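You operate a simulated robot arm through the tools that you are given. There is no shell and no other tool. Be economical: measure what you need, move in short steps, check, and stop when the job is done.

Carry out the task below with a simulated two-armed robot. There is one attempt and no reset: what you move stays moved.

Task
Pick up the pipe from the top of the lamp table with one hand, pass it to the other hand and put it on the ledge under the gas panel. Set down upright: pipe.
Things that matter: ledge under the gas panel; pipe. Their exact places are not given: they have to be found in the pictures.

Only the result counts: the job must be done as asked and must still hold three seconds after the hand-in. Knocking over, shifting, dropping, spilling or breaking anything else fails it.

Robot
Two 7-joint arms with two-finger parallel grippers on one trunk, on a base that drives. Base frame: it is fixed to the floor where the robot stands at the start and does not move with it; the origin is under the middle of the robot, x ahead of it, y to its left, z up. Lengths are in mm, angles in degrees, forces in N, time in s.
The left shoulder is at the start at [70, 177, 1020], the right one opposite. With the tool pointing down near the work surface each hand reaches from about 300 to 740 mm from the robot's upright axis, wherever it stands, measured 20 degrees to its own side. Places, roughly: ledge under the gas panel (17x62 cm) [1060, 4040, 860]. Payload 3.43 kg a hand.
The tool frame of a hand sits at the grasp point between the pads (the TCP): z along the fingers, y along the line on which they close. The tips reach 30 mm beyond it. The gripper opens to 94 mm. The fingers are 28 mm wide and 10 mm thick; the gripper's body (50 by 96 mm) begins 55 mm behind the TCP.
Orientation is told as [roll, pitch, yaw] about the base's x, y, z axes, in that order, counted from this pose: with the fingers straight down and closing along the base's y, the tool's x points along the base's -x, its y along +y and its z along -z.

Tools
- The arms move only by the tool apply_moves. It takes "left_deltas", "right_deltas" or both (then of equal length, played together; a hand with none holds still); each is a list of rows, each a list of 7 numbers: the shift along the base's x, y, z in mm, then the turn, a rotation vector about the base's x, y, z in degrees, then the opening, from 0 (shut) to 1 (fully open). In form: [[dx, dy, dz, wx, wy, wz, grip], ...]. A call has 1 to 10 rows; each row shifts and turns the commanded pose from where the row before left it. Each row takes 0.2 s and may step no farther than 50 mm and 8.6 degrees from the row before; otherwise, or with a gripper value out of range, the whole call is refused. A pose out of reach is approached as far as the arm can. The call stops where the force on the tool passes 40 N (or 10 N more than at its start, if that is more) or the arm is blocked; 0.2 s more then pass. The fingers move at their own pace (about 153 mm/s each) and stop on an object; they squeeze with about 30 N. The grip force told is the motor's: it shows also when the fingers shut on nothing. Time passes only in rows, and 0.2 s behind the last, so rows that do not move let the fingers close. The reply holds the time, the measured pose of the TCP, the force on the tool along the base axes, the opening and the grip force, in the units named above and with some noise, with the torque about the TCP (base axes, N m) and any sound that the robot's microphone picked up.
- Cameras (640 x 400 px; columns grow to the right, rows downward): "scene" is now at [138.9, 0.1, 1341]; the picture's right is [0.15, -0.99, 0.00], its down [-0.57, -0.09, -0.82] and it looks along [0.81, 0.13, -0.58] (base axes); focal length 247 px, centre (320, 200). "left" rides on the left gripper at [76, -14, -102] in its tool frame; the picture's right is [0.18, 0.98, 0.00], its down [-0.75, 0.14, -0.64] and it looks along [-0.63, 0.12, 0.77] (tool axes); focal length 243 px, centre (320, 200). "right" rides on the right gripper at [76, 14, -103] in its tool frame; the picture's right is [-0.18, 0.98, 0.00], its down [-0.75, -0.14, -0.64] and it looks along [-0.63, -0.12, 0.77] (tool axes); focal length 243 px, centre (320, 200).
- snapshot(camera): a new picture of that camera. The clock stands still meanwhile.
- move_column(by): slides the trunk up (or, below 0, down) by that many mm; the arms and the scene camera ride with it, the base frame stays. It gives what a move gives, with no picture.
- base_move(legs): drives the robot by 1 to 6 legs, each [ahead, turn to the left] in mm and degrees, along the robot's own axes; the way and the turn of a leg run together, so that a leg with both is an arc; at most 1500 mm and 180 degrees a leg. The arms and the cameras ride along, it lands a little off, and it stops where it bumps. It gives what a move gives.
- head_to(pan, tilt): turns the head with the scene camera to pan (to the left, within 86 degrees either way) and tilt (down, from -29 to 69), counted from straight ahead of the robot. It gives what a move gives.
- pixel_to_xyz(camera, pixels): for up to 12 pixels [column, row] of the newest picture of that camera ("zoom" is the newest enlarged one), the place [x, y, z] in the base frame of the surface seen there, good to about 3 mm, but the place of the scene camera against the robot may be out by one fixed shift of up to 18 mm in any direction. The clock stands still meanwhile.
- inspect(camera, box): a new picture of the part [left, top, right, bottom] of that camera's present view, enlarged. The clock stands still meanwhile.
- job_done(): hands the job in; it is judged then, once.

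Work in short steps. Measure before you move; look again where a grasp or a placing could have gone wrong, and mend it. You have 80 turns and 58 pictures in all, those below and enlarged ones among them. Open the grippers and draw the arms clear of the work before you hand the job in, unless the task says otherwise; then end with one line.

The tools are called after ">>>" by a JSON object that holds its "fn" and its "kwargs". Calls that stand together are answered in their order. apply_moves: Moves the arms, as the interface text tells. Its arguments: {"type":"object","properties":{"left_deltas":{"type":"array","items":{"type":"array","items":{"type":"number"}}},"right_deltas":{"type":"array","items":{"type":"array","items":{"type":"number"}}}},"required":[]} The other tools are called the same way: move_column (by) slides the trunk up or down; base_move (legs) drives the base; head_to (pan, tilt) turns the head that bears the scene camera; snapshot (camera) takes a picture; pixel_to_xyz (camera, pixels) gives the place of the surface under pixels of a picture; inspect (camera, box) takes an enlarged picture of a part of a camera's view; job_done () hands the job in.

At the start:

```text
time_s: 0.0
left_tool_pos: [466.6, 355.6, 1116.4]
left_tool_rot: [0.1, 0.0, 0.0]
left_contact_force: [-1.6, -0.1, -1.5]
left_wrist_torque: [0.04, 0.01, 0.0]
left_grip_width: 93.9
left_gripper_force: 0.0
right_tool_pos: [351.1, -70.8, 1024.4]
right_tool_rot: [0.1, 0.0, 0.1]
right_contact_force: [0.3, -0.8, 0.6]
right_wrist_torque: [0.01, 0.0, -0.03]
right_grip_width: 94.0
right_gripper_force: 0.0
trunk travel left (down, up): [-600.0, 240.0]
robot x, y, heading: [-1.4, -1.2, 0.1]
head pan, tilt: [8.9, 35.3]
```

scene: 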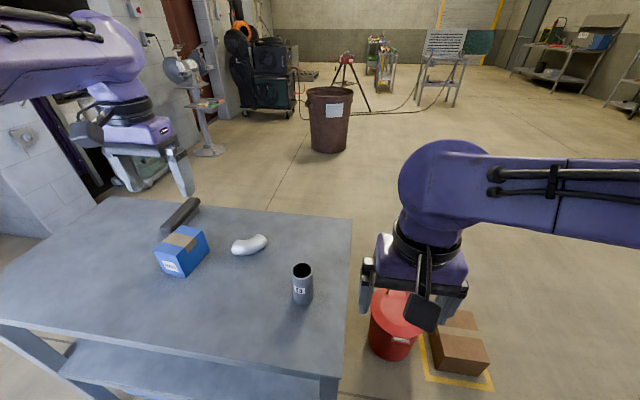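
right: 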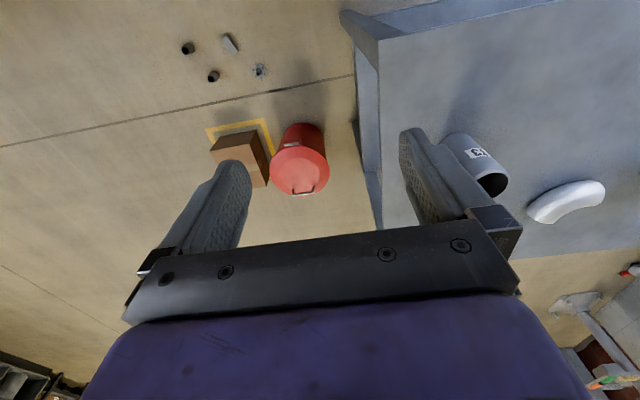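
left: 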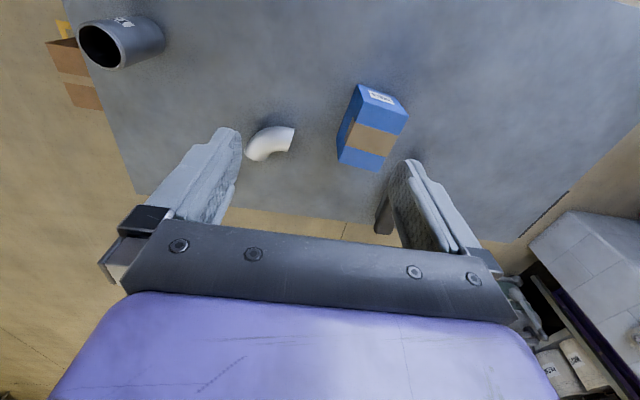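

The grey pipe stands at about (302,283) in the scene view. I measure it and the table, and enlarge it.

>>> {"fn": "inspect", "kwargs": {"camera": "scene", "box": [220, 220, 380, 320]}}

>>> {"fn": "pixel_to_xyz", "kwargs": {"camera": "scene", "pixels": [[302, 265], [293, 272], [312, 272], [302, 290], [302, 303], [330, 300], [250, 245], [350, 225], [335, 370], [180, 255]]}}

>>> {"fn": "pixel_to_xyz", "kwargs": {"camera": "right", "pixels": [[448, 145], [470, 145], [490, 150], [500, 175], [480, 175], [430, 60], [565, 200]]}}

```text
4.00 times, centred on (300, 270) of scene
```

zoom: 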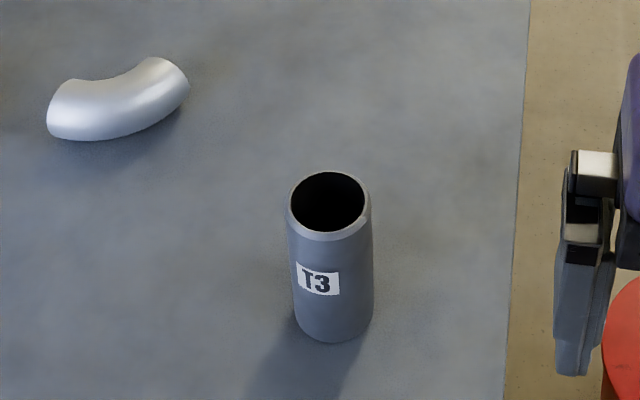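

```text
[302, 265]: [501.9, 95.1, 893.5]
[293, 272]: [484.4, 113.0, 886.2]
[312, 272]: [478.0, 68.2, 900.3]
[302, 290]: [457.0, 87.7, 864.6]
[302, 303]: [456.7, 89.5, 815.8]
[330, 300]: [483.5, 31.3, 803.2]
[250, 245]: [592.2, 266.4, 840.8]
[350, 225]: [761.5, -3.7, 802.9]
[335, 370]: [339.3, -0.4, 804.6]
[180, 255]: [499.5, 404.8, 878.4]
```

```text
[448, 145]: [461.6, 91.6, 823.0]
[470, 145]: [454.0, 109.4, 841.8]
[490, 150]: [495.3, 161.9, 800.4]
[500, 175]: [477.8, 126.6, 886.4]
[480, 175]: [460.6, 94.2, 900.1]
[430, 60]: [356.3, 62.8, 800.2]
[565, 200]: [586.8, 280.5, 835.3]
```

The pipe stands around (480,92), z 800 to 903, roughly 50 mm across. Before choosing grips I look at the ledge (bearing about 75° left).

>>> {"fn": "head_to", "kwargs": {"pan": 75, "tilt": 10}}

>>> {"fn": "snapshot", "kwargs": {"camera": "scene"}}

>>> {"fn": "inspect", "kwargs": {"camera": "scene", "box": [240, 150, 400, 250]}}

```text
time_s: 1.4
left_tool_pos: [466.5, 355.9, 1115.6]
left_tool_rot: [0.0, 0.0, -0.1]
left_contact_force: [-1.1, 0.5, 0.3]
left_wrist_torque: [0.0, 0.0, 0.03]
left_grip_width: 94.4
left_gripper_force: 0.1
right_tool_pos: [352.2, -70.6, 1024.0]
right_tool_rot: [0.0, 0.0, 0.2]
right_contact_force: [0.3, -0.8, 0.1]
right_wrist_torque: [0.01, 0.01, -0.01]
right_grip_width: 94.1
right_gripper_force: 0.0
trunk travel left (down, up): [-600.0, 240.0]
robot x, y, heading: [-1.8, 1.1, 0.1]
head pan, tilt: [75.0, 10.0]
```

```text
53 pictures are left
```

scene: 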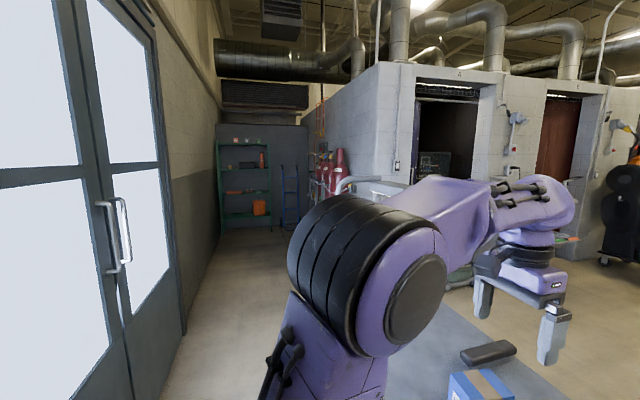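

```text
4.00 times, centred on (320, 200) of scene
```

zoom: 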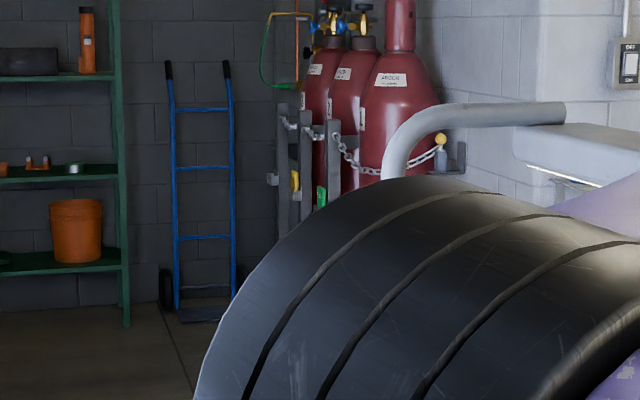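

The arm hides part of that area; I measure candidate points there, such as the small shelf with a bottle at zoom (440,165).

>>> {"fn": "pixel_to_xyz", "kwargs": {"camera": "zoom", "pixels": [[440, 165], [455, 175], [420, 140], [305, 130], [290, 180], [335, 150], [295, 60], [400, 110], [270, 178], [480, 60], [560, 140], [200, 120]]}}

```text
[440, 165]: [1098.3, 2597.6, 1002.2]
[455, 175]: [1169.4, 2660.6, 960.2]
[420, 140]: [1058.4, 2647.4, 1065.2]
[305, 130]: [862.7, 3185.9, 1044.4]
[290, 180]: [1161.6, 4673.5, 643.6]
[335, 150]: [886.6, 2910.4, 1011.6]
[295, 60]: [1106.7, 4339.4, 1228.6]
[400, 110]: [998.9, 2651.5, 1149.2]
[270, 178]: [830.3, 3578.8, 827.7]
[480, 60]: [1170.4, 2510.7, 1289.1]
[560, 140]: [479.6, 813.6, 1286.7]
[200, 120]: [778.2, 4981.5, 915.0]
```

The ledge lies beyond the gas bottles on the +x wall; I'll see it better when closer. First I turn the head back and bring the right hand over the pipe.

>>> {"fn": "head_to", "kwargs": {"pan": 9, "tilt": 40}}

>>> {"fn": "apply_moves", "kwargs": {"right_deltas": [[25, 33, 0, 0, 0, 0, 1], [25, 33, 0, 0, 0, 0, 1], [26, 33, 0, 0, 0, 0, 1], [26, 33, -10, 0, 0, 0, 1], [26, 31, -20, 0, 0, 0, 1], [0, 0, 0, 0, 0, 0, 1]]}}

>>> {"fn": "snapshot", "kwargs": {"camera": "right"}}

>>> {"fn": "snapshot", "kwargs": {"camera": "scene"}}

```text
time_s: 2.7
left_tool_pos: [466.7, 356.4, 1114.9]
left_tool_rot: [0.0, 0.0, 0.0]
left_contact_force: [0.6, 0.1, -0.4]
left_wrist_torque: [0.0, 0.01, 0.01]
left_grip_width: 94.3
left_gripper_force: 0.0
right_tool_pos: [351.6, -70.0, 1023.7]
right_tool_rot: [0.0, -0.1, 0.1]
right_contact_force: [-0.1, 0.2, -0.4]
right_wrist_torque: [0.01, -0.01, -0.02]
right_grip_width: 94.1
right_gripper_force: 0.0
trunk travel left (down, up): [-600.0, 240.0]
robot x, y, heading: [0.7, -3.1, -0.3]
head pan, tilt: [9.0, 40.0]
```

```text
time_s: 4.3
left_tool_pos: [465.9, 356.1, 1116.0]
left_tool_rot: [0.1, 0.0, 0.0]
left_contact_force: [0.2, 0.0, 0.2]
left_wrist_torque: [0.04, -0.02, -0.01]
left_grip_width: 93.6
left_gripper_force: 0.1
right_tool_pos: [489.5, 83.1, 1019.3]
right_tool_rot: [3.2, -1.1, -1.6]
right_contact_force: [-0.2, 0.6, 0.1]
right_wrist_torque: [-0.02, 0.0, -0.01]
right_grip_width: 94.2
right_gripper_force: 0.1
trunk travel left (down, up): [-600.0, 240.0]
robot x, y, heading: [2.7, 0.2, -0.4]
head pan, tilt: [9.0, 40.0]
stopped in row 6 (right hand): the arm was blocked; the commanded pose is now the measured one
```

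```text
51 pictures are left
```

right: 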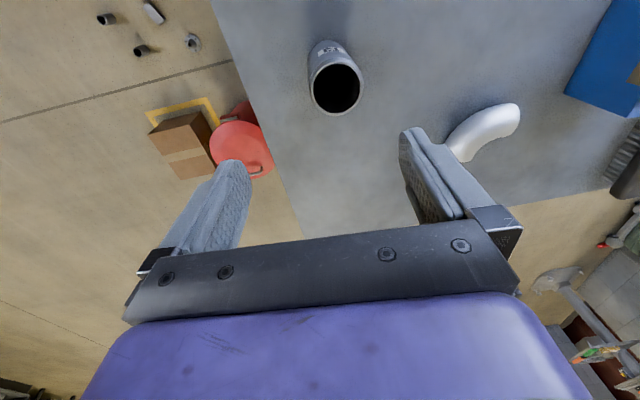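

```text
50 pictures are left
```

scene: 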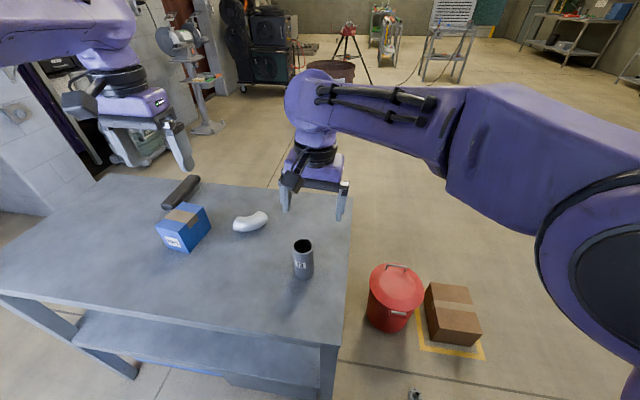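

The hand is nearly over the pipe but stopped at z 1019 with a slight tilt. I measure the pipe's rim at (337,85) from this camera, and the scene.

>>> {"fn": "pixel_to_xyz", "kwargs": {"camera": "right", "pixels": [[311, 90], [361, 88], [336, 115], [337, 62], [330, 45], [380, 60]]}}

>>> {"fn": "pixel_to_xyz", "kwargs": {"camera": "scene", "pixels": [[303, 239], [293, 247], [313, 247], [303, 255], [303, 276]]}}

>>> {"fn": "apply_moves", "kwargs": {"right_deltas": [[0, 0, 0, -1, 0, 0, 1], [0, 0, 0, -1, 0, 0, 1], [0, 0, 0, -1, 1, 1, 1], [0, 0, 0, 0, 0, 0, 1]]}}

```text
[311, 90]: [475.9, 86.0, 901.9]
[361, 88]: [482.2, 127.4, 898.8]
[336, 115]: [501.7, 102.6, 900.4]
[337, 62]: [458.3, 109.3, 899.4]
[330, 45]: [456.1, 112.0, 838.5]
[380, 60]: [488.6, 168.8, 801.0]
```

```text
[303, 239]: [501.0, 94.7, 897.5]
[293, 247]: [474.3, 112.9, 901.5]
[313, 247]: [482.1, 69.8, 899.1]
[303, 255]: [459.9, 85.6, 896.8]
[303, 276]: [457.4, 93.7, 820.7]
```

```text
time_s: 5.3
left_tool_pos: [467.4, 355.7, 1116.4]
left_tool_rot: [0.0, 0.0, -0.1]
left_contact_force: [-0.2, 0.3, 0.2]
left_wrist_torque: [0.03, -0.01, 0.02]
left_grip_width: 93.9
left_gripper_force: 0.1
right_tool_pos: [492.5, 76.4, 1034.5]
right_tool_rot: [1.7, -0.9, -1.3]
right_contact_force: [0.2, 0.1, -0.7]
right_wrist_torque: [-0.03, -0.01, -0.01]
right_grip_width: 94.1
right_gripper_force: 0.2
trunk travel left (down, up): [-600.0, 240.0]
robot x, y, heading: [-3.9, 1.3, -0.1]
head pan, tilt: [9.0, 40.0]
```

The right hand is strained reaching across; its camera puts the pipe at (480,106). I use the left hand to pick instead: withdraw the right and bring the left over.

>>> {"fn": "apply_moves", "kwargs": {"right_deltas": [[-25, -40, 0, 0, 0, 0, 1], [-25, -40, 0, 0, 0, 0, 1], [-25, -40, 0, 0, 0, 0, 1], [-25, -40, 0, 0, 0, 0, 1], [-25, -40, 0, 0, 0, 0, 1], [-15, -20, 0, 0, 0, 0, 1]]}}

>>> {"fn": "apply_moves", "kwargs": {"left_deltas": [[3, -42, 0, 0, 0, 0, 1], [2, -42, 0, 0, 0, 0, 1], [2, -42, -20, 0, 0, 0, 1], [2, -42, -30, 0, 0, 0, 1], [2, -42, -30, 0, 0, 0, 1], [2, -40, -30, 0, 0, 0, 1], [0, 0, 0, 0, 0, 0, 1]]}}

>>> {"fn": "snapshot", "kwargs": {"camera": "left"}}

```text
time_s: 6.7
left_tool_pos: [466.6, 354.4, 1116.5]
left_tool_rot: [0.0, 0.0, 0.0]
left_contact_force: [0.0, -0.6, 0.0]
left_wrist_torque: [-0.01, 0.0, 0.03]
left_grip_width: 94.1
left_gripper_force: 0.0
right_tool_pos: [345.0, -137.0, 1016.2]
right_tool_rot: [-0.3, -0.1, -0.2]
right_contact_force: [-0.3, 0.1, -0.4]
right_wrist_torque: [0.02, 0.0, -0.04]
right_grip_width: 93.7
right_gripper_force: 0.0
trunk travel left (down, up): [-600.0, 240.0]
robot x, y, heading: [-0.3, -1.0, 0.0]
head pan, tilt: [9.0, 40.0]
```

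```text
refused: row 4 steps farther than a row can; nothing moved
```

```text
49 pictures are left
```

left: 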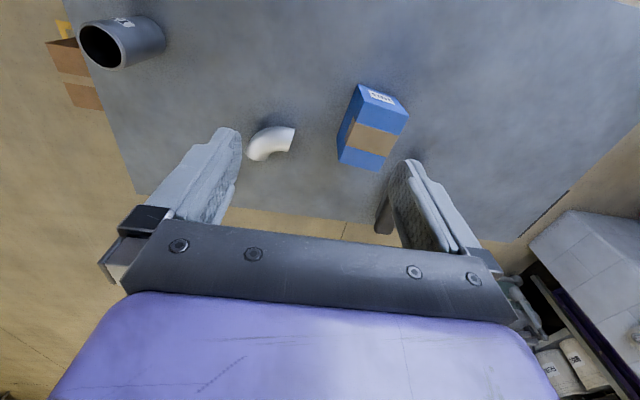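

The left move was refused for step size; I repeat it with smaller rows.

>>> {"fn": "apply_moves", "kwargs": {"left_deltas": [[2, -36, 0, 0, 0, 0, 1], [2, -36, 0, 0, 0, 0, 1], [2, -36, -20, 0, 0, 0, 1], [2, -36, -24, 0, 0, 0, 1], [2, -36, -24, 0, 0, 0, 1], [2, -36, -24, 0, 0, 0, 1], [2, -34, -24, 0, 0, 0, 1], [0, 0, 0, 0, 0, 0, 1]]}}

>>> {"fn": "snapshot", "kwargs": {"camera": "left"}}

```text
time_s: 8.5
left_tool_pos: [480.3, 107.5, 1003.0]
left_tool_rot: [0.1, -0.1, 0.1]
left_contact_force: [-0.3, -0.5, 0.1]
left_wrist_torque: [0.0, 0.0, 0.03]
left_grip_width: 93.9
left_gripper_force: 0.1
right_tool_pos: [344.3, -135.2, 1016.7]
right_tool_rot: [-0.2, -0.1, -0.2]
right_contact_force: [0.0, 0.5, 0.5]
right_wrist_torque: [-0.02, -0.02, -0.02]
right_grip_width: 93.8
right_gripper_force: 0.1
trunk travel left (down, up): [-600.0, 240.0]
robot x, y, heading: [-0.8, -0.0, -0.1]
head pan, tilt: [9.0, 40.0]
```

```text
48 pictures are left
```

left: 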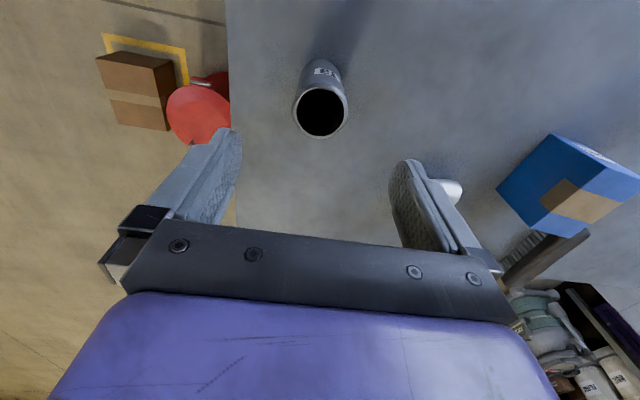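

The left hand sits right above the pipe, rim centred at (321,110). I measure it once more.

>>> {"fn": "pixel_to_xyz", "kwargs": {"camera": "left", "pixels": [[294, 110], [347, 111], [321, 135], [321, 86]]}}

```text
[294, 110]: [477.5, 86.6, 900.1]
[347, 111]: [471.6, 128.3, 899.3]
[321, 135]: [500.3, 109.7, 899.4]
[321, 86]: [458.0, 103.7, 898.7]
```

Centre (479,107), diameter about 45, top 900. I lower to TCP z≈882 and close.

>>> {"fn": "apply_moves", "kwargs": {"left_deltas": [[0, 0, -40, 0, 0, 0, 1], [0, 0, -40, 0, 0, 0, 1], [-1, 0, -41, 0, 0, 0, 1], [0, 0, 0, 0, 0, 0, 1], [0, 0, 0, 0, 0, 0, 0], [0, 0, 0, 0, 0, 0, 0], [0, 0, 0, 0, 0, 0, 0]]}}

>>> {"fn": "snapshot", "kwargs": {"camera": "left"}}

```text
time_s: 10.1
left_tool_pos: [480.2, 106.5, 879.9]
left_tool_rot: [0.0, -0.1, 0.0]
left_contact_force: [-1.6, 0.7, 2.3]
left_wrist_torque: [-0.03, -0.02, 0.04]
left_grip_width: 47.6
left_gripper_force: 30.2
right_tool_pos: [344.9, -135.8, 1017.5]
right_tool_rot: [-0.2, -0.1, -0.3]
right_contact_force: [0.2, -0.1, -0.3]
right_wrist_torque: [-0.02, 0.0, -0.02]
right_grip_width: 94.0
right_gripper_force: 0.0
trunk travel left (down, up): [-600.0, 240.0]
robot x, y, heading: [-0.1, -3.6, 0.3]
head pan, tilt: [9.0, 40.0]
```

```text
47 pictures are left
```

left: 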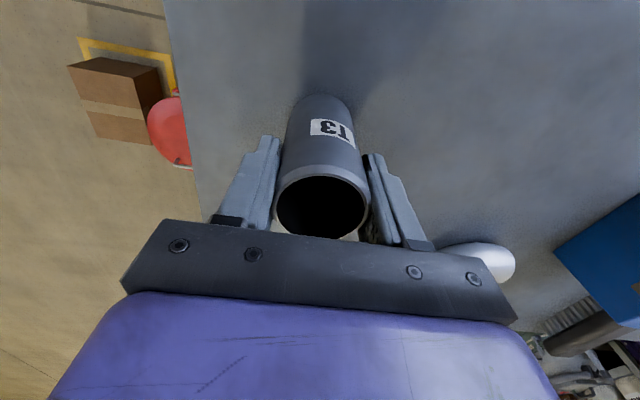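

Gripped (47.6 mm, 30 N). I lift 200 mm and bring the hand in a little for travel.

>>> {"fn": "apply_moves", "kwargs": {"left_deltas": [[0, 0, 25, 0, 0, 0, 0], [0, 0, 40, 0, 0, 0, 0], [0, 0, 45, 0, 0, 0, 0], [0, 5, 45, 0, 0, 0, 0], [0, 20, 45, 0, 0, 0, 0], [0, 0, 0, 0, 0, 0, 0]]}}

>>> {"fn": "snapshot", "kwargs": {"camera": "scene"}}

```text
time_s: 11.5
left_tool_pos: [482.3, 128.3, 1078.1]
left_tool_rot: [0.0, 0.0, -0.1]
left_contact_force: [0.5, -0.5, -3.4]
left_wrist_torque: [0.03, 0.0, -0.04]
left_grip_width: 47.5
left_gripper_force: 29.8
right_tool_pos: [345.8, -136.0, 1014.4]
right_tool_rot: [-0.2, -0.1, -0.2]
right_contact_force: [0.5, 0.2, 0.2]
right_wrist_torque: [0.04, 0.02, -0.01]
right_grip_width: 94.0
right_gripper_force: 0.0
trunk travel left (down, up): [-600.0, 240.0]
robot x, y, heading: [-1.6, -0.8, -0.1]
head pan, tilt: [9.0, 40.0]
```

```text
46 pictures are left
```

scene: 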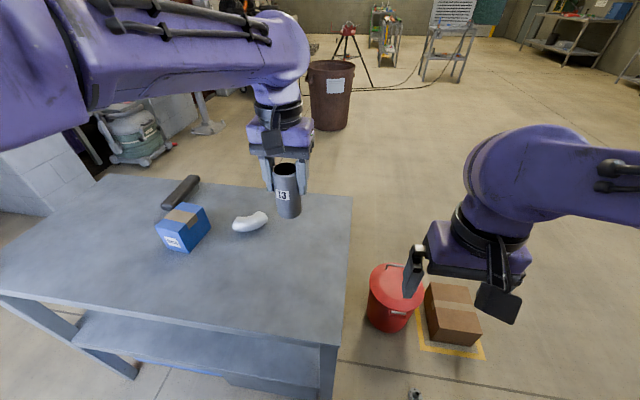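

I look left to map the corridor and the walls.

>>> {"fn": "head_to", "kwargs": {"pan": 86, "tilt": 25}}

>>> {"fn": "snapshot", "kwargs": {"camera": "scene"}}

```text
time_s: 13.0
left_tool_pos: [481.4, 128.3, 1077.7]
left_tool_rot: [0.0, 0.0, 0.1]
left_contact_force: [-0.3, 0.0, -4.6]
left_wrist_torque: [-0.03, 0.0, -0.01]
left_grip_width: 47.6
left_gripper_force: 30.1
right_tool_pos: [346.5, -135.4, 1017.1]
right_tool_rot: [-0.2, -0.1, -0.3]
right_contact_force: [0.1, -0.4, 1.0]
right_wrist_torque: [0.02, 0.01, -0.02]
right_grip_width: 93.8
right_gripper_force: 0.1
trunk travel left (down, up): [-600.0, 240.0]
robot x, y, heading: [-1.0, -0.2, 0.1]
head pan, tilt: [85.9, 25.0]
```

```text
45 pictures are left
```

scene: 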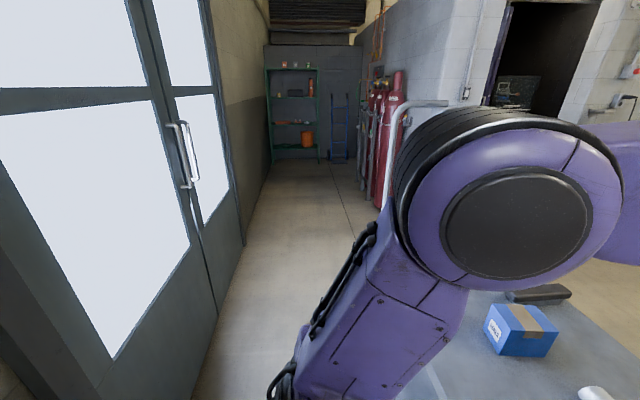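

>>> {"fn": "pixel_to_xyz", "kwargs": {"camera": "scene", "pixels": [[190, 140], [205, 360], [240, 230], [250, 200], [275, 160], [318, 160], [355, 185], [375, 203], [398, 125], [415, 105], [345, 210], [270, 300]]}}

>>> {"fn": "inspect", "kwargs": {"camera": "scene", "box": [320, 40, 440, 215]}}

```text
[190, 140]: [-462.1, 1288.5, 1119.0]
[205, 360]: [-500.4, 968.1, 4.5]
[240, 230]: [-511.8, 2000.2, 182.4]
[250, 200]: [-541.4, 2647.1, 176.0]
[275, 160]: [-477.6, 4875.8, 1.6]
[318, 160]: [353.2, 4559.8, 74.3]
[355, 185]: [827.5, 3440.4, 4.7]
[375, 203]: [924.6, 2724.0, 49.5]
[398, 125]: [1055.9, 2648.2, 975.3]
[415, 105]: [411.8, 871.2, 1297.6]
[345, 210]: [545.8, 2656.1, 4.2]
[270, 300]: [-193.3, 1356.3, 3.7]
```

```text
2.29 times, centred on (380, 128) of scene
```

zoom: 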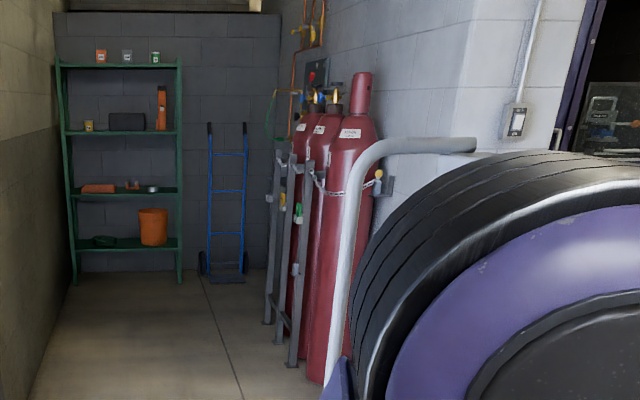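

There's a bench-lamp-like arm near (410–480, 850, 1300) and a wall at x≈-500, so I check how far my elbows stick out.

>>> {"fn": "pixel_to_xyz", "kwargs": {"camera": "scene", "pixels": [[450, 110], [400, 190], [520, 220], [590, 200], [430, 300], [350, 380], [388, 180], [440, 102], [415, 345], [430, 102]]}}

>>> {"fn": "head_to", "kwargs": {"pan": 55, "tilt": 20}}

>>> {"fn": "snapshot", "kwargs": {"camera": "scene"}}

```text
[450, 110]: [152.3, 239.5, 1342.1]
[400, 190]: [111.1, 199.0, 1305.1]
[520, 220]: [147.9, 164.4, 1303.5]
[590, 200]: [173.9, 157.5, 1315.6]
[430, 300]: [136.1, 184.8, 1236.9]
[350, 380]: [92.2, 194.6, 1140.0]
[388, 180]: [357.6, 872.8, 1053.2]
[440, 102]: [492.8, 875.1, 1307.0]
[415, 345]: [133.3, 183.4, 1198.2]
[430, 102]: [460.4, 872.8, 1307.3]
```

```text
time_s: 14.0
left_tool_pos: [481.4, 128.8, 1077.9]
left_tool_rot: [0.0, 0.0, 0.0]
left_contact_force: [0.2, -0.6, -4.1]
left_wrist_torque: [0.0, 0.0, 0.02]
left_grip_width: 47.7
left_gripper_force: 29.6
right_tool_pos: [345.7, -134.1, 1014.3]
right_tool_rot: [-0.2, -0.1, -0.3]
right_contact_force: [-1.2, 0.4, -0.7]
right_wrist_torque: [0.0, -0.01, -0.01]
right_grip_width: 94.3
right_gripper_force: 0.1
trunk travel left (down, up): [-600.0, 240.0]
robot x, y, heading: [-1.3, 3.1, -0.1]
head pan, tilt: [55.0, 20.0]
```

```text
43 pictures are left
```

scene: 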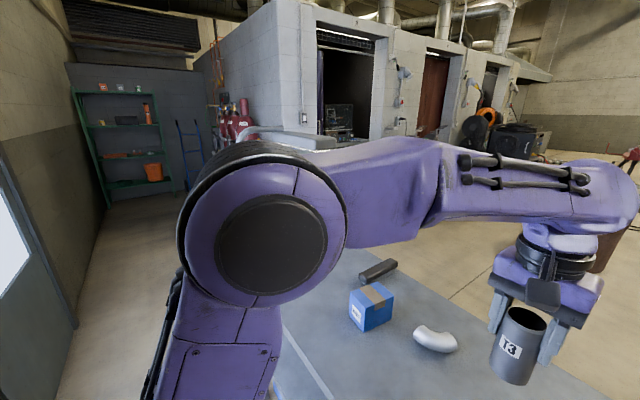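

The left arm is compact (elbow at y≈240). I pose the right arm symmetrically and check its elbow before driving.

>>> {"fn": "apply_moves", "kwargs": {"right_deltas": [[30, -10, 15, 0, 0, 0, 1], [30, -10, 15, 0, 0, 0, 1], [30, -10, 15, 0, 0, 0, 1], [30, -10, 10, 0, 0, 0, 1], [10, -10, 10, 0, 0, 0, 1]]}}

>>> {"fn": "head_to", "kwargs": {"pan": -60, "tilt": 20}}

>>> {"fn": "snapshot", "kwargs": {"camera": "scene"}}

>>> {"fn": "pixel_to_xyz", "kwargs": {"camera": "scene", "pixels": [[200, 200], [300, 200], [400, 200], [450, 250], [500, 300], [350, 150]]}}

```text
time_s: 15.2
left_tool_pos: [480.7, 128.3, 1077.2]
left_tool_rot: [0.0, 0.0, 0.0]
left_contact_force: [-0.1, -0.1, -4.2]
left_wrist_torque: [-0.01, 0.0, -0.02]
left_grip_width: 47.8
left_gripper_force: 30.0
right_tool_pos: [477.0, -185.6, 1080.3]
right_tool_rot: [-0.2, -0.2, -0.1]
right_contact_force: [0.1, 0.0, -0.4]
right_wrist_torque: [-0.02, 0.0, 0.0]
right_grip_width: 94.2
right_gripper_force: 0.1
trunk travel left (down, up): [-600.0, 240.0]
robot x, y, heading: [-0.8, 0.3, -0.0]
head pan, tilt: [55.0, 20.0]
```

```text
time_s: 17.1
left_tool_pos: [481.4, 128.3, 1077.7]
left_tool_rot: [0.0, 0.0, -0.1]
left_contact_force: [-0.3, 0.2, -3.5]
left_wrist_torque: [-0.03, 0.0, -0.03]
left_grip_width: 47.5
left_gripper_force: 30.2
right_tool_pos: [477.9, -186.3, 1080.5]
right_tool_rot: [-0.3, -0.2, -0.2]
right_contact_force: [-0.5, -0.5, -0.3]
right_wrist_torque: [0.01, -0.01, -0.02]
right_grip_width: 94.0
right_gripper_force: 0.1
trunk travel left (down, up): [-600.0, 240.0]
robot x, y, heading: [1.5, -1.0, -0.1]
head pan, tilt: [-60.0, 20.0]
```

```text
42 pictures are left
```

scene: 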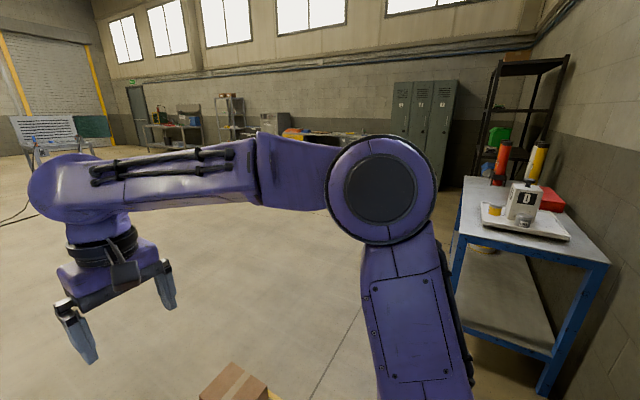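

```text
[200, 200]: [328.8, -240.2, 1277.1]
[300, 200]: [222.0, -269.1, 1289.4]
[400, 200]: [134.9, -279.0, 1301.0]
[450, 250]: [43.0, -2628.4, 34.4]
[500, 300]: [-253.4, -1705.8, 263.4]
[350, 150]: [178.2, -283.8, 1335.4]
```

Both arms are within about ±340 mm. I back 100 mm and turn left 90°.

>>> {"fn": "base_move", "kwargs": {"legs": [[-100, 0], [0, 90]]}}

>>> {"fn": "head_to", "kwargs": {"pan": -8, "tilt": 22}}

>>> {"fn": "snapshot", "kwargs": {"camera": "scene"}}

```text
time_s: 22.0
left_tool_pos: [-209.6, 487.0, 1077.8]
left_tool_rot: [0.0, 0.0, 87.6]
left_contact_force: [-1.0, 0.1, -4.0]
left_wrist_torque: [0.04, 0.03, -0.01]
left_grip_width: 47.5
left_gripper_force: 30.2
right_tool_pos: [104.7, 469.5, 1081.0]
right_tool_rot: [-0.2, -0.2, 87.5]
right_contact_force: [0.1, -0.3, 0.2]
right_wrist_torque: [0.0, -0.01, 0.02]
right_grip_width: 94.0
right_gripper_force: 0.0
trunk travel left (down, up): [-600.0, 240.0]
robot x, y, heading: [-99.1, -0.7, 87.8]
head pan, tilt: [-60.0, 20.0]
```

```text
time_s: 23.2
left_tool_pos: [-209.8, 486.3, 1077.9]
left_tool_rot: [0.0, 0.0, 87.6]
left_contact_force: [0.2, 0.4, -4.3]
left_wrist_torque: [-0.01, 0.0, 0.02]
left_grip_width: 47.2
left_gripper_force: 30.6
right_tool_pos: [103.7, 469.2, 1080.2]
right_tool_rot: [-0.2, -0.1, 87.4]
right_contact_force: [-0.5, 0.0, -0.2]
right_wrist_torque: [-0.01, -0.02, 0.0]
right_grip_width: 94.0
right_gripper_force: 0.0
trunk travel left (down, up): [-600.0, 240.0]
robot x, y, heading: [-98.2, 3.1, 87.6]
head pan, tilt: [-8.0, 22.0]
```

```text
41 pictures are left
```

scene: 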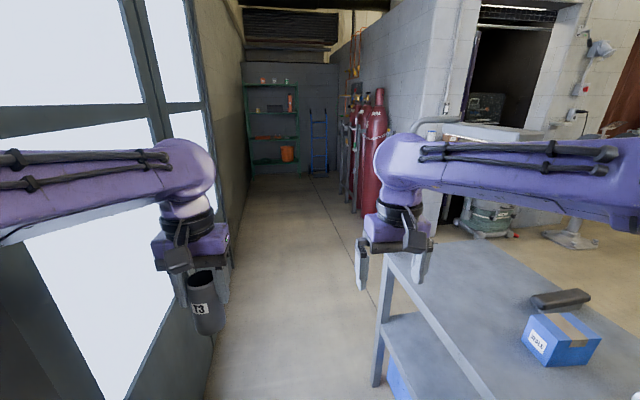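

The way ahead is clear, with the lamp to the right. I drive ahead 1500, then 1300 with a slight correction.

>>> {"fn": "base_move", "kwargs": {"legs": [[1400, 1], [1400, 0]]}}

>>> {"fn": "head_to", "kwargs": {"pan": -50, "tilt": 20}}

>>> {"fn": "snapshot", "kwargs": {"camera": "scene"}}

```text
time_s: 36.8
left_tool_pos: [-164.8, 3287.1, 1078.1]
left_tool_rot: [0.0, 0.0, 89.3]
left_contact_force: [0.0, 0.2, -3.3]
left_wrist_torque: [-0.01, -0.02, 0.01]
left_grip_width: 47.6
left_gripper_force: 29.9
right_tool_pos: [149.6, 3280.1, 1079.5]
right_tool_rot: [-0.1, -0.1, 89.0]
right_contact_force: [-0.2, 0.3, -0.8]
right_wrist_torque: [0.02, 0.01, -0.01]
right_grip_width: 93.9
right_gripper_force: 0.0
trunk travel left (down, up): [-600.0, 240.0]
robot x, y, heading: [-39.7, 2802.9, 89.2]
head pan, tilt: [-8.0, 22.0]
```

```text
time_s: 37.9
left_tool_pos: [-165.2, 3288.6, 1077.7]
left_tool_rot: [-0.1, 0.0, 89.2]
left_contact_force: [0.4, 0.5, -4.3]
left_wrist_torque: [0.0, -0.03, -0.01]
left_grip_width: 47.3
left_gripper_force: 29.9
right_tool_pos: [150.4, 3279.4, 1079.7]
right_tool_rot: [-0.2, -0.2, 89.0]
right_contact_force: [-0.7, -0.8, 0.6]
right_wrist_torque: [0.0, 0.0, 0.0]
right_grip_width: 93.9
right_gripper_force: 0.1
trunk travel left (down, up): [-600.0, 240.0]
robot x, y, heading: [-40.7, 2804.0, 89.4]
head pan, tilt: [-50.0, 20.0]
```

```text
40 pictures are left
```

scene: 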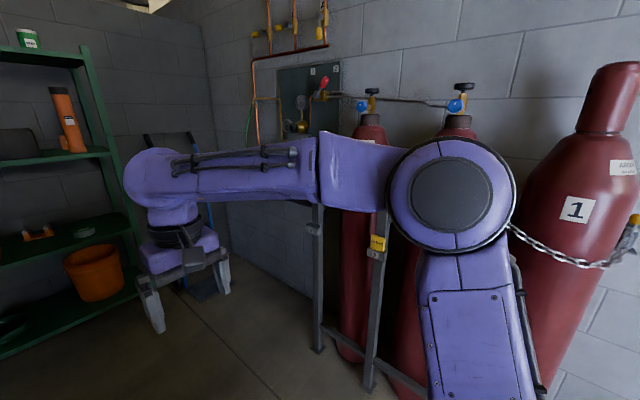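

The gas panel is at (310,85), with the ledge hidden behind my arm. I drive 1050 mm further and turn right to face the wall.

>>> {"fn": "base_move", "kwargs": {"legs": [[1050, 0], [0, -89]]}}

>>> {"fn": "head_to", "kwargs": {"pan": 0, "tilt": 25}}

>>> {"fn": "snapshot", "kwargs": {"camera": "scene"}}

```text
time_s: 47.1
left_tool_pos: [458.8, 3977.8, 1077.5]
left_tool_rot: [-0.1, 0.0, -0.8]
left_contact_force: [0.3, 0.1, -4.2]
left_wrist_torque: [0.01, -0.02, 0.0]
left_grip_width: 47.4
left_gripper_force: 30.3
right_tool_pos: [449.8, 3662.6, 1079.5]
right_tool_rot: [-0.2, -0.1, -0.9]
right_contact_force: [-0.3, -0.6, -0.6]
right_wrist_torque: [0.01, 0.01, -0.04]
right_grip_width: 94.0
right_gripper_force: 0.1
trunk travel left (down, up): [-600.0, 240.0]
robot x, y, heading: [-26.9, 3854.8, -0.8]
head pan, tilt: [-50.0, 20.0]
```

```text
time_s: 48.3
left_tool_pos: [458.5, 3977.0, 1076.4]
left_tool_rot: [0.0, 0.0, -0.8]
left_contact_force: [-0.4, 0.2, -3.7]
left_wrist_torque: [0.01, 0.01, 0.01]
left_grip_width: 47.2
left_gripper_force: 30.5
right_tool_pos: [450.0, 3663.4, 1081.3]
right_tool_rot: [-0.2, -0.2, -0.9]
right_contact_force: [-0.2, -1.9, 0.6]
right_wrist_torque: [0.0, 0.0, -0.03]
right_grip_width: 93.7
right_gripper_force: 0.0
trunk travel left (down, up): [-600.0, 240.0]
robot x, y, heading: [-26.5, 3856.1, -0.6]
head pan, tilt: [0.0, 25.0]
```

```text
39 pictures are left
```

scene: 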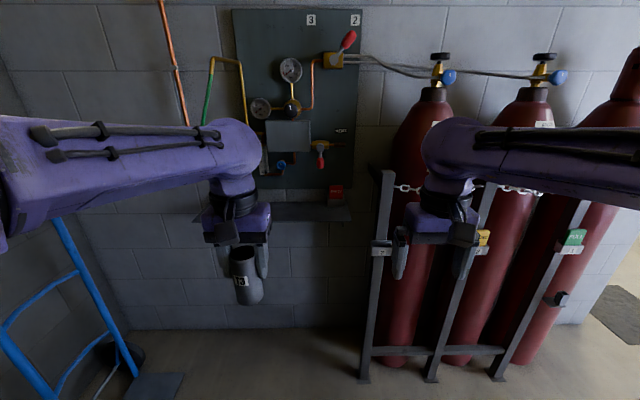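

The dark ledge is visible at row ≈212, cols 190–350, below the panel. I inspect and measure.

>>> {"fn": "inspect", "kwargs": {"camera": "scene", "box": [180, 100, 380, 240]}}

>>> {"fn": "pixel_to_xyz", "kwargs": {"camera": "scene", "pixels": [[280, 205], [280, 218], [350, 207], [353, 220], [310, 205], [310, 214], [336, 192], [336, 200], [195, 206], [195, 217], [340, 180], [383, 200]]}}

```text
2.86 times, centred on (280, 170) of scene
```

zoom: 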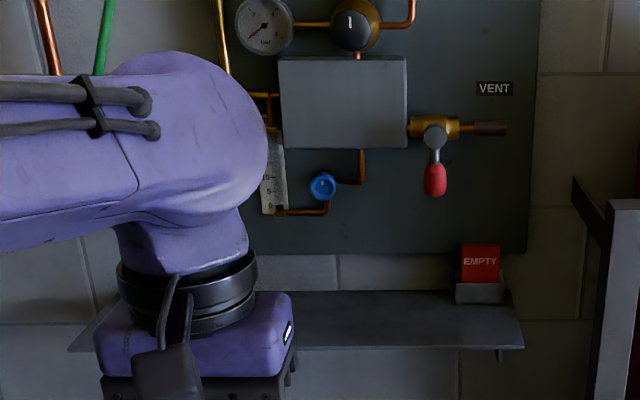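

```text
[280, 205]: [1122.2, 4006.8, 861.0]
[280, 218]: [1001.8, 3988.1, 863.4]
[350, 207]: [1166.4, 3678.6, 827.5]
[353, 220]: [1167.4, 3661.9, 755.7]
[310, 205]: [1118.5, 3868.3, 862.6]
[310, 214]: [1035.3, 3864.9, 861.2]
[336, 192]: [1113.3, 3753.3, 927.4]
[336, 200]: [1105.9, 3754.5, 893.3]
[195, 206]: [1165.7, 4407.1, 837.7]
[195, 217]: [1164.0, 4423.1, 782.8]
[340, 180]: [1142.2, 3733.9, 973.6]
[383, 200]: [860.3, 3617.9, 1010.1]
```

The ledge top is z≈861, with its front near x 980 and y from 3730 to 4350. A card holder stands on it at y≈3755, and there is room to its left. I'll hand over here in the free space: pitch the right hand to point forward (+x).

>>> {"fn": "apply_moves", "kwargs": {"right_deltas": [[0, -3, -5, 0, -8.2, 0, 1], [0, -3, -5, 0, -8.2, 0, 1], [0, -3, -5, 0, -8.2, 0, 1], [0, -3, -5, 0, -8.2, 0, 1], [0, -3, -5, 0, -8.2, 0, 1], [0, 0, -5, 0, -8.2, 0, 1], [0, 0, -5, 0, -8.2, 0, 1], [0, 0, -5, 0, -8.2, 0, 1], [0, 0, -5, 0, -8.2, 0, 1], [0, 0, -5, 0, -8.1, 0, 1]]}}

>>> {"fn": "apply_moves", "kwargs": {"right_deltas": [[0, 0, -5, 0, -8.1, 0.8, 1], [0, 0, 0, 0, 0, 0, 1]]}}

>>> {"fn": "snapshot", "kwargs": {"camera": "scene"}}

```text
time_s: 50.5
left_tool_pos: [459.5, 3976.5, 1076.8]
left_tool_rot: [0.0, 0.1, -0.6]
left_contact_force: [0.1, -0.2, -4.7]
left_wrist_torque: [0.0, -0.03, -0.04]
left_grip_width: 47.5
left_gripper_force: 30.2
right_tool_pos: [477.0, 3652.0, 1036.8]
right_tool_rot: [6.4, -82.0, -6.8]
right_contact_force: [-0.1, -0.3, -0.6]
right_wrist_torque: [-0.02, 0.02, 0.0]
right_grip_width: 93.8
right_gripper_force: 0.1
right hand out of reach, approached as far as the arm can: row 9, 10
trunk travel left (down, up): [-600.0, 240.0]
robot x, y, heading: [-21.8, 3856.3, -0.6]
head pan, tilt: [0.0, 25.0]
```

```text
time_s: 51.1
left_tool_pos: [457.4, 3976.9, 1078.0]
left_tool_rot: [0.0, 0.1, -0.7]
left_contact_force: [0.4, -0.9, -4.1]
left_wrist_torque: [0.02, -0.01, -0.02]
left_grip_width: 47.1
left_gripper_force: 29.8
right_tool_pos: [481.5, 3652.7, 1032.7]
right_tool_rot: [103.5, -89.2, -102.9]
right_contact_force: [-0.2, -0.2, -0.5]
right_wrist_torque: [-0.04, 0.02, 0.0]
right_grip_width: 94.2
right_gripper_force: 0.0
right hand out of reach, approached as far as the arm can: row 1
trunk travel left (down, up): [-600.0, 240.0]
robot x, y, heading: [-22.5, 3853.2, -0.8]
head pan, tilt: [0.0, 25.0]
```

```text
37 pictures are left
```

scene: 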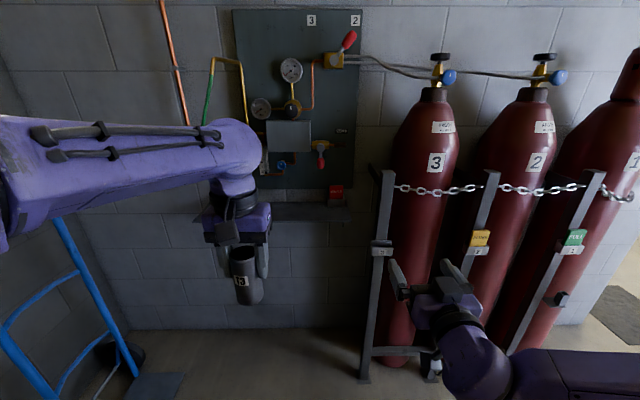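

The right hand now points forward. I bring the left hand with the pipe to (580,3880) and the right to (490,3880,1023) later; left first.

>>> {"fn": "apply_moves", "kwargs": {"left_deltas": [[25, -20, 0, 0, 0, 0, 0], [25, -20, 0, 0, 0, 0, 0], [25, -20, 0, 0, 0, 0, 0], [25, -20, 0, 0, 0, 0, 0], [22, -17, 0, 0, 0, 0.7, 0], [0, 0, 0, 0, 0, 0, 0]]}}

>>> {"fn": "apply_moves", "kwargs": {"right_deltas": [[0, 30, -5, 0, 0, 0, 1], [0, 30, -5, 0, 0, 0, 1], [0, 30, 0, 0, 0, 0, 1], [0, 30, 0, 0, 0, 0, 1], [0, 0, 0, 0, 0, 0, 1]]}}

>>> {"fn": "snapshot", "kwargs": {"camera": "scene"}}

```text
time_s: 52.5
left_tool_pos: [579.5, 3878.3, 1078.1]
left_tool_rot: [0.0, -0.1, 0.2]
left_contact_force: [-0.1, -0.1, -2.9]
left_wrist_torque: [-0.02, 0.02, 0.0]
left_grip_width: 47.7
left_gripper_force: 30.1
right_tool_pos: [480.6, 3652.9, 1032.9]
right_tool_rot: [101.1, -89.3, -100.5]
right_contact_force: [0.0, -0.1, 0.9]
right_wrist_torque: [0.0, 0.01, -0.05]
right_grip_width: 93.9
right_gripper_force: 0.0
trunk travel left (down, up): [-600.0, 240.0]
robot x, y, heading: [-23.0, 3853.9, -0.7]
head pan, tilt: [0.0, 25.0]
```

```text
time_s: 53.7
left_tool_pos: [579.0, 3877.1, 1077.9]
left_tool_rot: [0.1, 0.0, 0.0]
left_contact_force: [0.8, -0.4, -4.9]
left_wrist_torque: [0.03, 0.0, 0.02]
left_grip_width: 47.3
left_gripper_force: 30.0
right_tool_pos: [482.2, 3771.8, 1024.0]
right_tool_rot: [94.2, -89.2, -93.5]
right_contact_force: [0.0, -0.8, 0.3]
right_wrist_torque: [0.01, 0.02, -0.01]
right_grip_width: 94.2
right_gripper_force: 0.1
trunk travel left (down, up): [-600.0, 240.0]
robot x, y, heading: [-28.9, 3855.6, -0.5]
head pan, tilt: [0.0, 25.0]
```

```text
36 pictures are left
```

scene: 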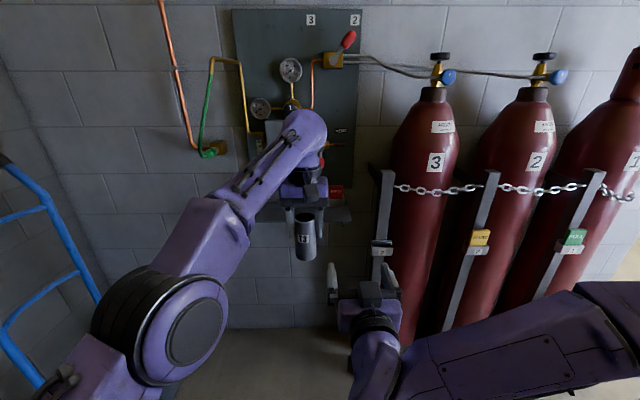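

Both hands are clear of each other. I bring the right hand to y≈3877 behind the pipe and check the alignment.

>>> {"fn": "apply_moves", "kwargs": {"right_deltas": [[0, 27, 0, 0, 0, 0, 1], [0, 27, 0, 0, 0, 0, 1], [0, 27, 0, 0, 0, 0, 1], [0, 25, 0, 0, 0, 0, 1], [0, 0, 0, 0, 0, 0, 1]]}}

>>> {"fn": "inspect", "kwargs": {"camera": "scene", "box": [220, 150, 420, 350]}}

>>> {"fn": "snapshot", "kwargs": {"camera": "right"}}

```text
time_s: 54.9
left_tool_pos: [579.8, 3876.6, 1076.9]
left_tool_rot: [0.0, 0.0, 0.0]
left_contact_force: [0.7, -0.3, -4.4]
left_wrist_torque: [-0.01, 0.01, -0.01]
left_grip_width: 47.4
left_gripper_force: 30.5
right_tool_pos: [481.3, 3878.7, 1021.3]
right_tool_rot: [94.9, -89.3, -94.4]
right_contact_force: [0.2, -0.9, -0.1]
right_wrist_torque: [0.02, -0.03, 0.0]
right_grip_width: 94.0
right_gripper_force: 0.1
trunk travel left (down, up): [-600.0, 240.0]
robot x, y, heading: [-19.7, 3852.2, -0.8]
head pan, tilt: [0.0, 25.0]
```

```text
2.00 times, centred on (320, 250) of scene
```

zoom: 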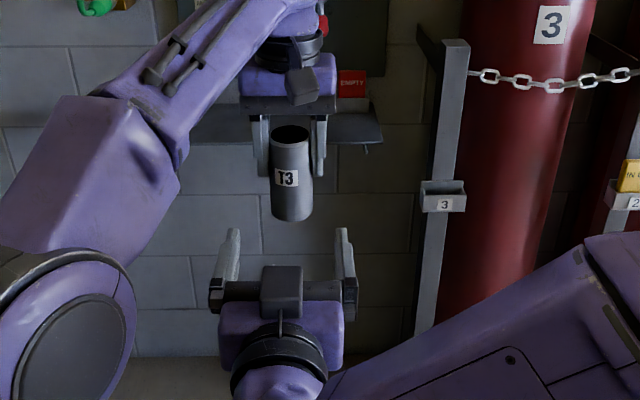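

```text
34 pictures are left
```

right: 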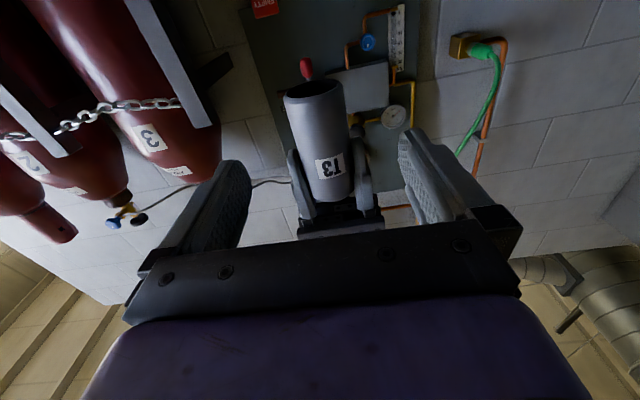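

The camera sees the pipe from below, centred between the fingers (col ≈320). I measure its lower rim and body.

>>> {"fn": "pixel_to_xyz", "kwargs": {"camera": "right", "pixels": [[287, 97], [342, 92], [316, 108], [318, 130], [296, 130], [344, 130], [325, 190], [310, 205]]}}

>>> {"fn": "pixel_to_xyz", "kwargs": {"camera": "zoom", "pixels": [[290, 218], [290, 200], [228, 245], [344, 245], [283, 275]]}}

```text
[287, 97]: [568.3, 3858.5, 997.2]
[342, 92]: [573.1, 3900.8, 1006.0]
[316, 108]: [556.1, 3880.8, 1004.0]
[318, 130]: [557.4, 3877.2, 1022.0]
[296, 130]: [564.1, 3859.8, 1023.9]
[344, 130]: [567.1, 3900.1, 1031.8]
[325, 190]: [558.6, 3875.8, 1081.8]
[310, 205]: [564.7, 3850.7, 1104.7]
```

```text
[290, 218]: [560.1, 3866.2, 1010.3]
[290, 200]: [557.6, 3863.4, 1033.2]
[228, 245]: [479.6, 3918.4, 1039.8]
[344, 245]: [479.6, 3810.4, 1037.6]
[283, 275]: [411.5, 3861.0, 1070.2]
```

The pipe centre is (580,3879) with its bottom at ≈999; the right hand at y 3878.7, z 1021 suits. I advance 98 mm and close the right fingers.

>>> {"fn": "apply_moves", "kwargs": {"right_deltas": [[25, 0, 0, 0, 0, 0, 1], [25, 0, 0, 0, 0, 0, 1], [25, 0, 0, 0, 0, 0, 1], [24, 0, 0, 0, 0, 0, 1], [0, 0, 0, 0, 0, 0, 1]]}}

>>> {"fn": "inspect", "kwargs": {"camera": "scene", "box": [220, 150, 420, 350]}}

```text
time_s: 56.1
left_tool_pos: [580.1, 3879.8, 1078.4]
left_tool_rot: [0.1, 0.0, 0.0]
left_contact_force: [-0.8, 0.4, -3.7]
left_wrist_torque: [-0.01, 0.04, 0.02]
left_grip_width: 47.5
left_gripper_force: 30.2
right_tool_pos: [580.0, 3878.1, 1023.8]
right_tool_rot: [98.6, -89.2, -98.0]
right_contact_force: [-0.5, -0.2, -0.8]
right_wrist_torque: [0.03, 0.01, 0.0]
right_grip_width: 93.8
right_gripper_force: 0.1
trunk travel left (down, up): [-600.0, 240.0]
robot x, y, heading: [-26.3, 3852.0, -0.5]
head pan, tilt: [0.0, 25.0]
```

```text
2.00 times, centred on (320, 250) of scene
```

zoom: 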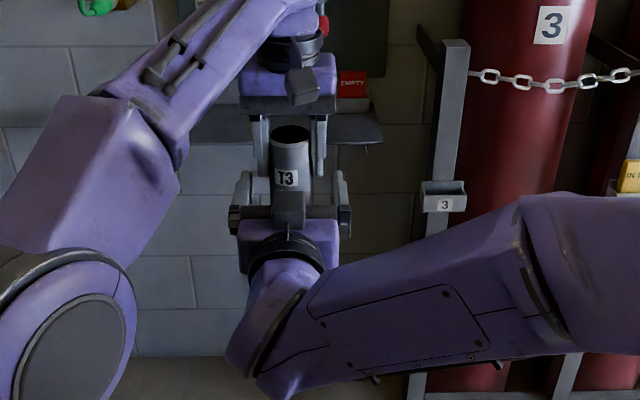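

The right fingers straddle the lower pipe. I close the right hand.

>>> {"fn": "apply_moves", "kwargs": {"right_deltas": [[0, 0, 0, 0, 0, 0, 0], [0, 0, 0, 0, 0, 0, 0], [0, 0, 0, 0, 0, 0, 0], [0, 0, 0, 0, 0, 0, 0]]}}

```text
time_s: 57.1
left_tool_pos: [579.1, 3877.8, 1077.6]
left_tool_rot: [0.1, 0.1, 0.1]
left_contact_force: [-3.0, -2.5, -2.5]
left_wrist_torque: [0.43, 0.22, 0.06]
left_grip_width: 47.4
left_gripper_force: 30.2
right_tool_pos: [581.4, 3876.9, 1023.0]
right_tool_rot: [96.7, -89.2, -96.2]
right_contact_force: [2.6, 2.6, 0.0]
right_wrist_torque: [-0.56, -0.08, -0.05]
right_grip_width: 51.6
right_gripper_force: 30.1
trunk travel left (down, up): [-600.0, 240.0]
robot x, y, heading: [-27.4, 3851.9, -0.6]
head pan, tilt: [0.0, 25.0]
```

Both hands hold it (right 51.6 mm, 30 N). I open the left and raise it straight up.

>>> {"fn": "apply_moves", "kwargs": {"left_deltas": [[0, 0, 0, 0, 0, 0, 0.75], [0, 0, 0, 0, 0, 0, 0.75], [0, 0, 0, 0, 0, 0, 0.75]]}}

>>> {"fn": "inspect", "kwargs": {"camera": "scene", "box": [240, 170, 380, 270]}}

>>> {"fn": "snapshot", "kwargs": {"camera": "right"}}

```text
time_s: 57.9
left_tool_pos: [579.8, 3879.1, 1078.1]
left_tool_rot: [0.0, 0.1, 0.0]
left_contact_force: [0.0, 0.5, 0.0]
left_wrist_torque: [0.0, -0.02, 0.02]
left_grip_width: 70.5
left_gripper_force: 0.1
right_tool_pos: [580.6, 3879.1, 1023.2]
right_tool_rot: [94.9, -89.2, -94.3]
right_contact_force: [0.1, 0.0, -0.6]
right_wrist_torque: [0.02, 0.02, -0.02]
right_grip_width: 51.6
right_gripper_force: 29.6
trunk travel left (down, up): [-600.0, 240.0]
robot x, y, heading: [-22.3, 3852.1, -0.5]
head pan, tilt: [0.0, 25.0]
```

```text
4.00 times, centred on (310, 220) of scene
```

zoom: 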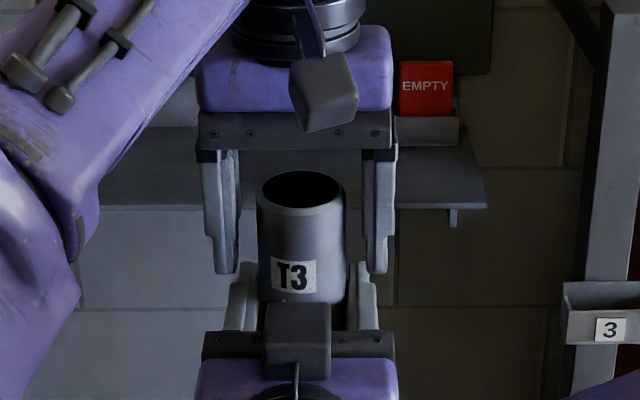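

```text
31 pictures are left
```

right: 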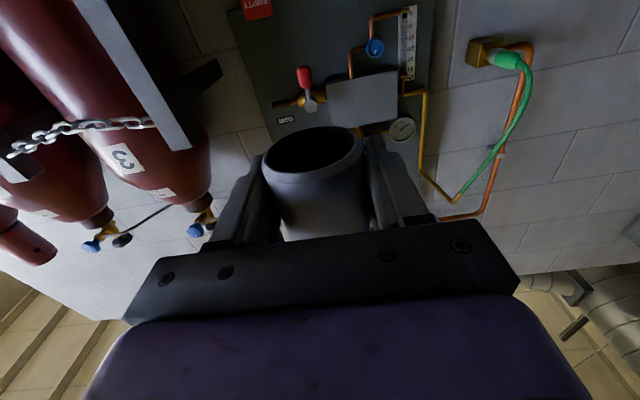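

The pipe sits firmly and upright in the right hand; the left is clear on both sides. I raise the left and bring it aside.

>>> {"fn": "apply_moves", "kwargs": {"left_deltas": [[0, 0, 25, 0, 0, 0, 0.75], [0, 0, 35, 0, 0, 0, 0.75], [0, 0, 35, 0, 0, 0, 0.75], [-5, 30, 25, 0, 0, 0, 0.75], [-15, 40, 0, 0, 0, 0, 0.75], [-15, 40, 0, 0, 0, 0, 0.75], [-15, 40, 0, 0, 0, 0, 0.75], [-20, 40, 0, 0, 0, 0, 0.75], [-20, 40, 0, 0, 0, 0, 0.75]]}}

>>> {"fn": "snapshot", "kwargs": {"camera": "scene"}}

```text
time_s: 59.9
left_tool_pos: [464.5, 4128.7, 1159.4]
left_tool_rot: [-0.1, 0.0, 0.0]
left_contact_force: [-0.7, 0.2, 0.4]
left_wrist_torque: [-0.02, -0.02, -0.02]
left_grip_width: 70.3
left_gripper_force: 0.2
left hand out of reach, approached as far as the arm can: row 1, 2, 3
right_tool_pos: [580.5, 3879.0, 1023.4]
right_tool_rot: [99.6, -89.2, -98.9]
right_contact_force: [-0.5, 0.0, -0.8]
right_wrist_torque: [0.01, 0.03, 0.0]
right_grip_width: 51.7
right_gripper_force: 29.9
trunk travel left (down, up): [-600.0, 240.0]
robot x, y, heading: [-27.0, 3856.2, -0.6]
head pan, tilt: [0.0, 25.0]
```

```text
30 pictures are left
```

scene: 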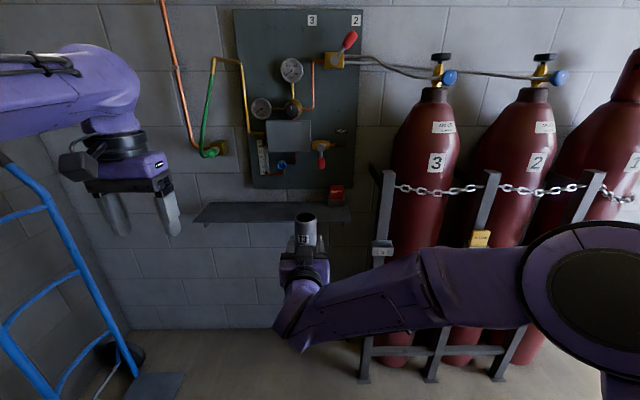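

The ledge is now fully visible (cols 195–350, rows 203–222). I measure its edge, the holder and my right arm extents.

>>> {"fn": "pixel_to_xyz", "kwargs": {"camera": "scene", "pixels": [[230, 219], [250, 219], [270, 219], [270, 205], [240, 206], [330, 205], [340, 215], [328, 196], [460, 290], [530, 290], [560, 230], [60, 260]]}}

>>> {"fn": "inspect", "kwargs": {"camera": "scene", "box": [190, 130, 370, 250]}}

```text
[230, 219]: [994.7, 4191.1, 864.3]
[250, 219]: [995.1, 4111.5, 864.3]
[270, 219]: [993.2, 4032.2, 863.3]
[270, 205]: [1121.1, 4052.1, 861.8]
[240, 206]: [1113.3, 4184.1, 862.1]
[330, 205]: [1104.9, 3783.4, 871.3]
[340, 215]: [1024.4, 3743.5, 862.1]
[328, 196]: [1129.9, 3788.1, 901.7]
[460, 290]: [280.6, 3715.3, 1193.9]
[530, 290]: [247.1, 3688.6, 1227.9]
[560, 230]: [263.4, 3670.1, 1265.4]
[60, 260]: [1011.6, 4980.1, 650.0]
```

```text
3.33 times, centred on (280, 190) of scene
```

zoom: 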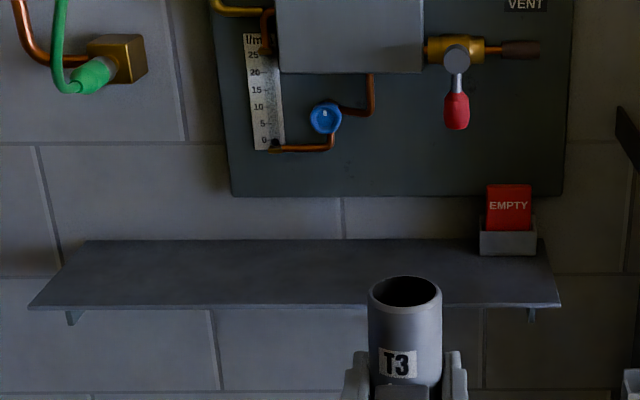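

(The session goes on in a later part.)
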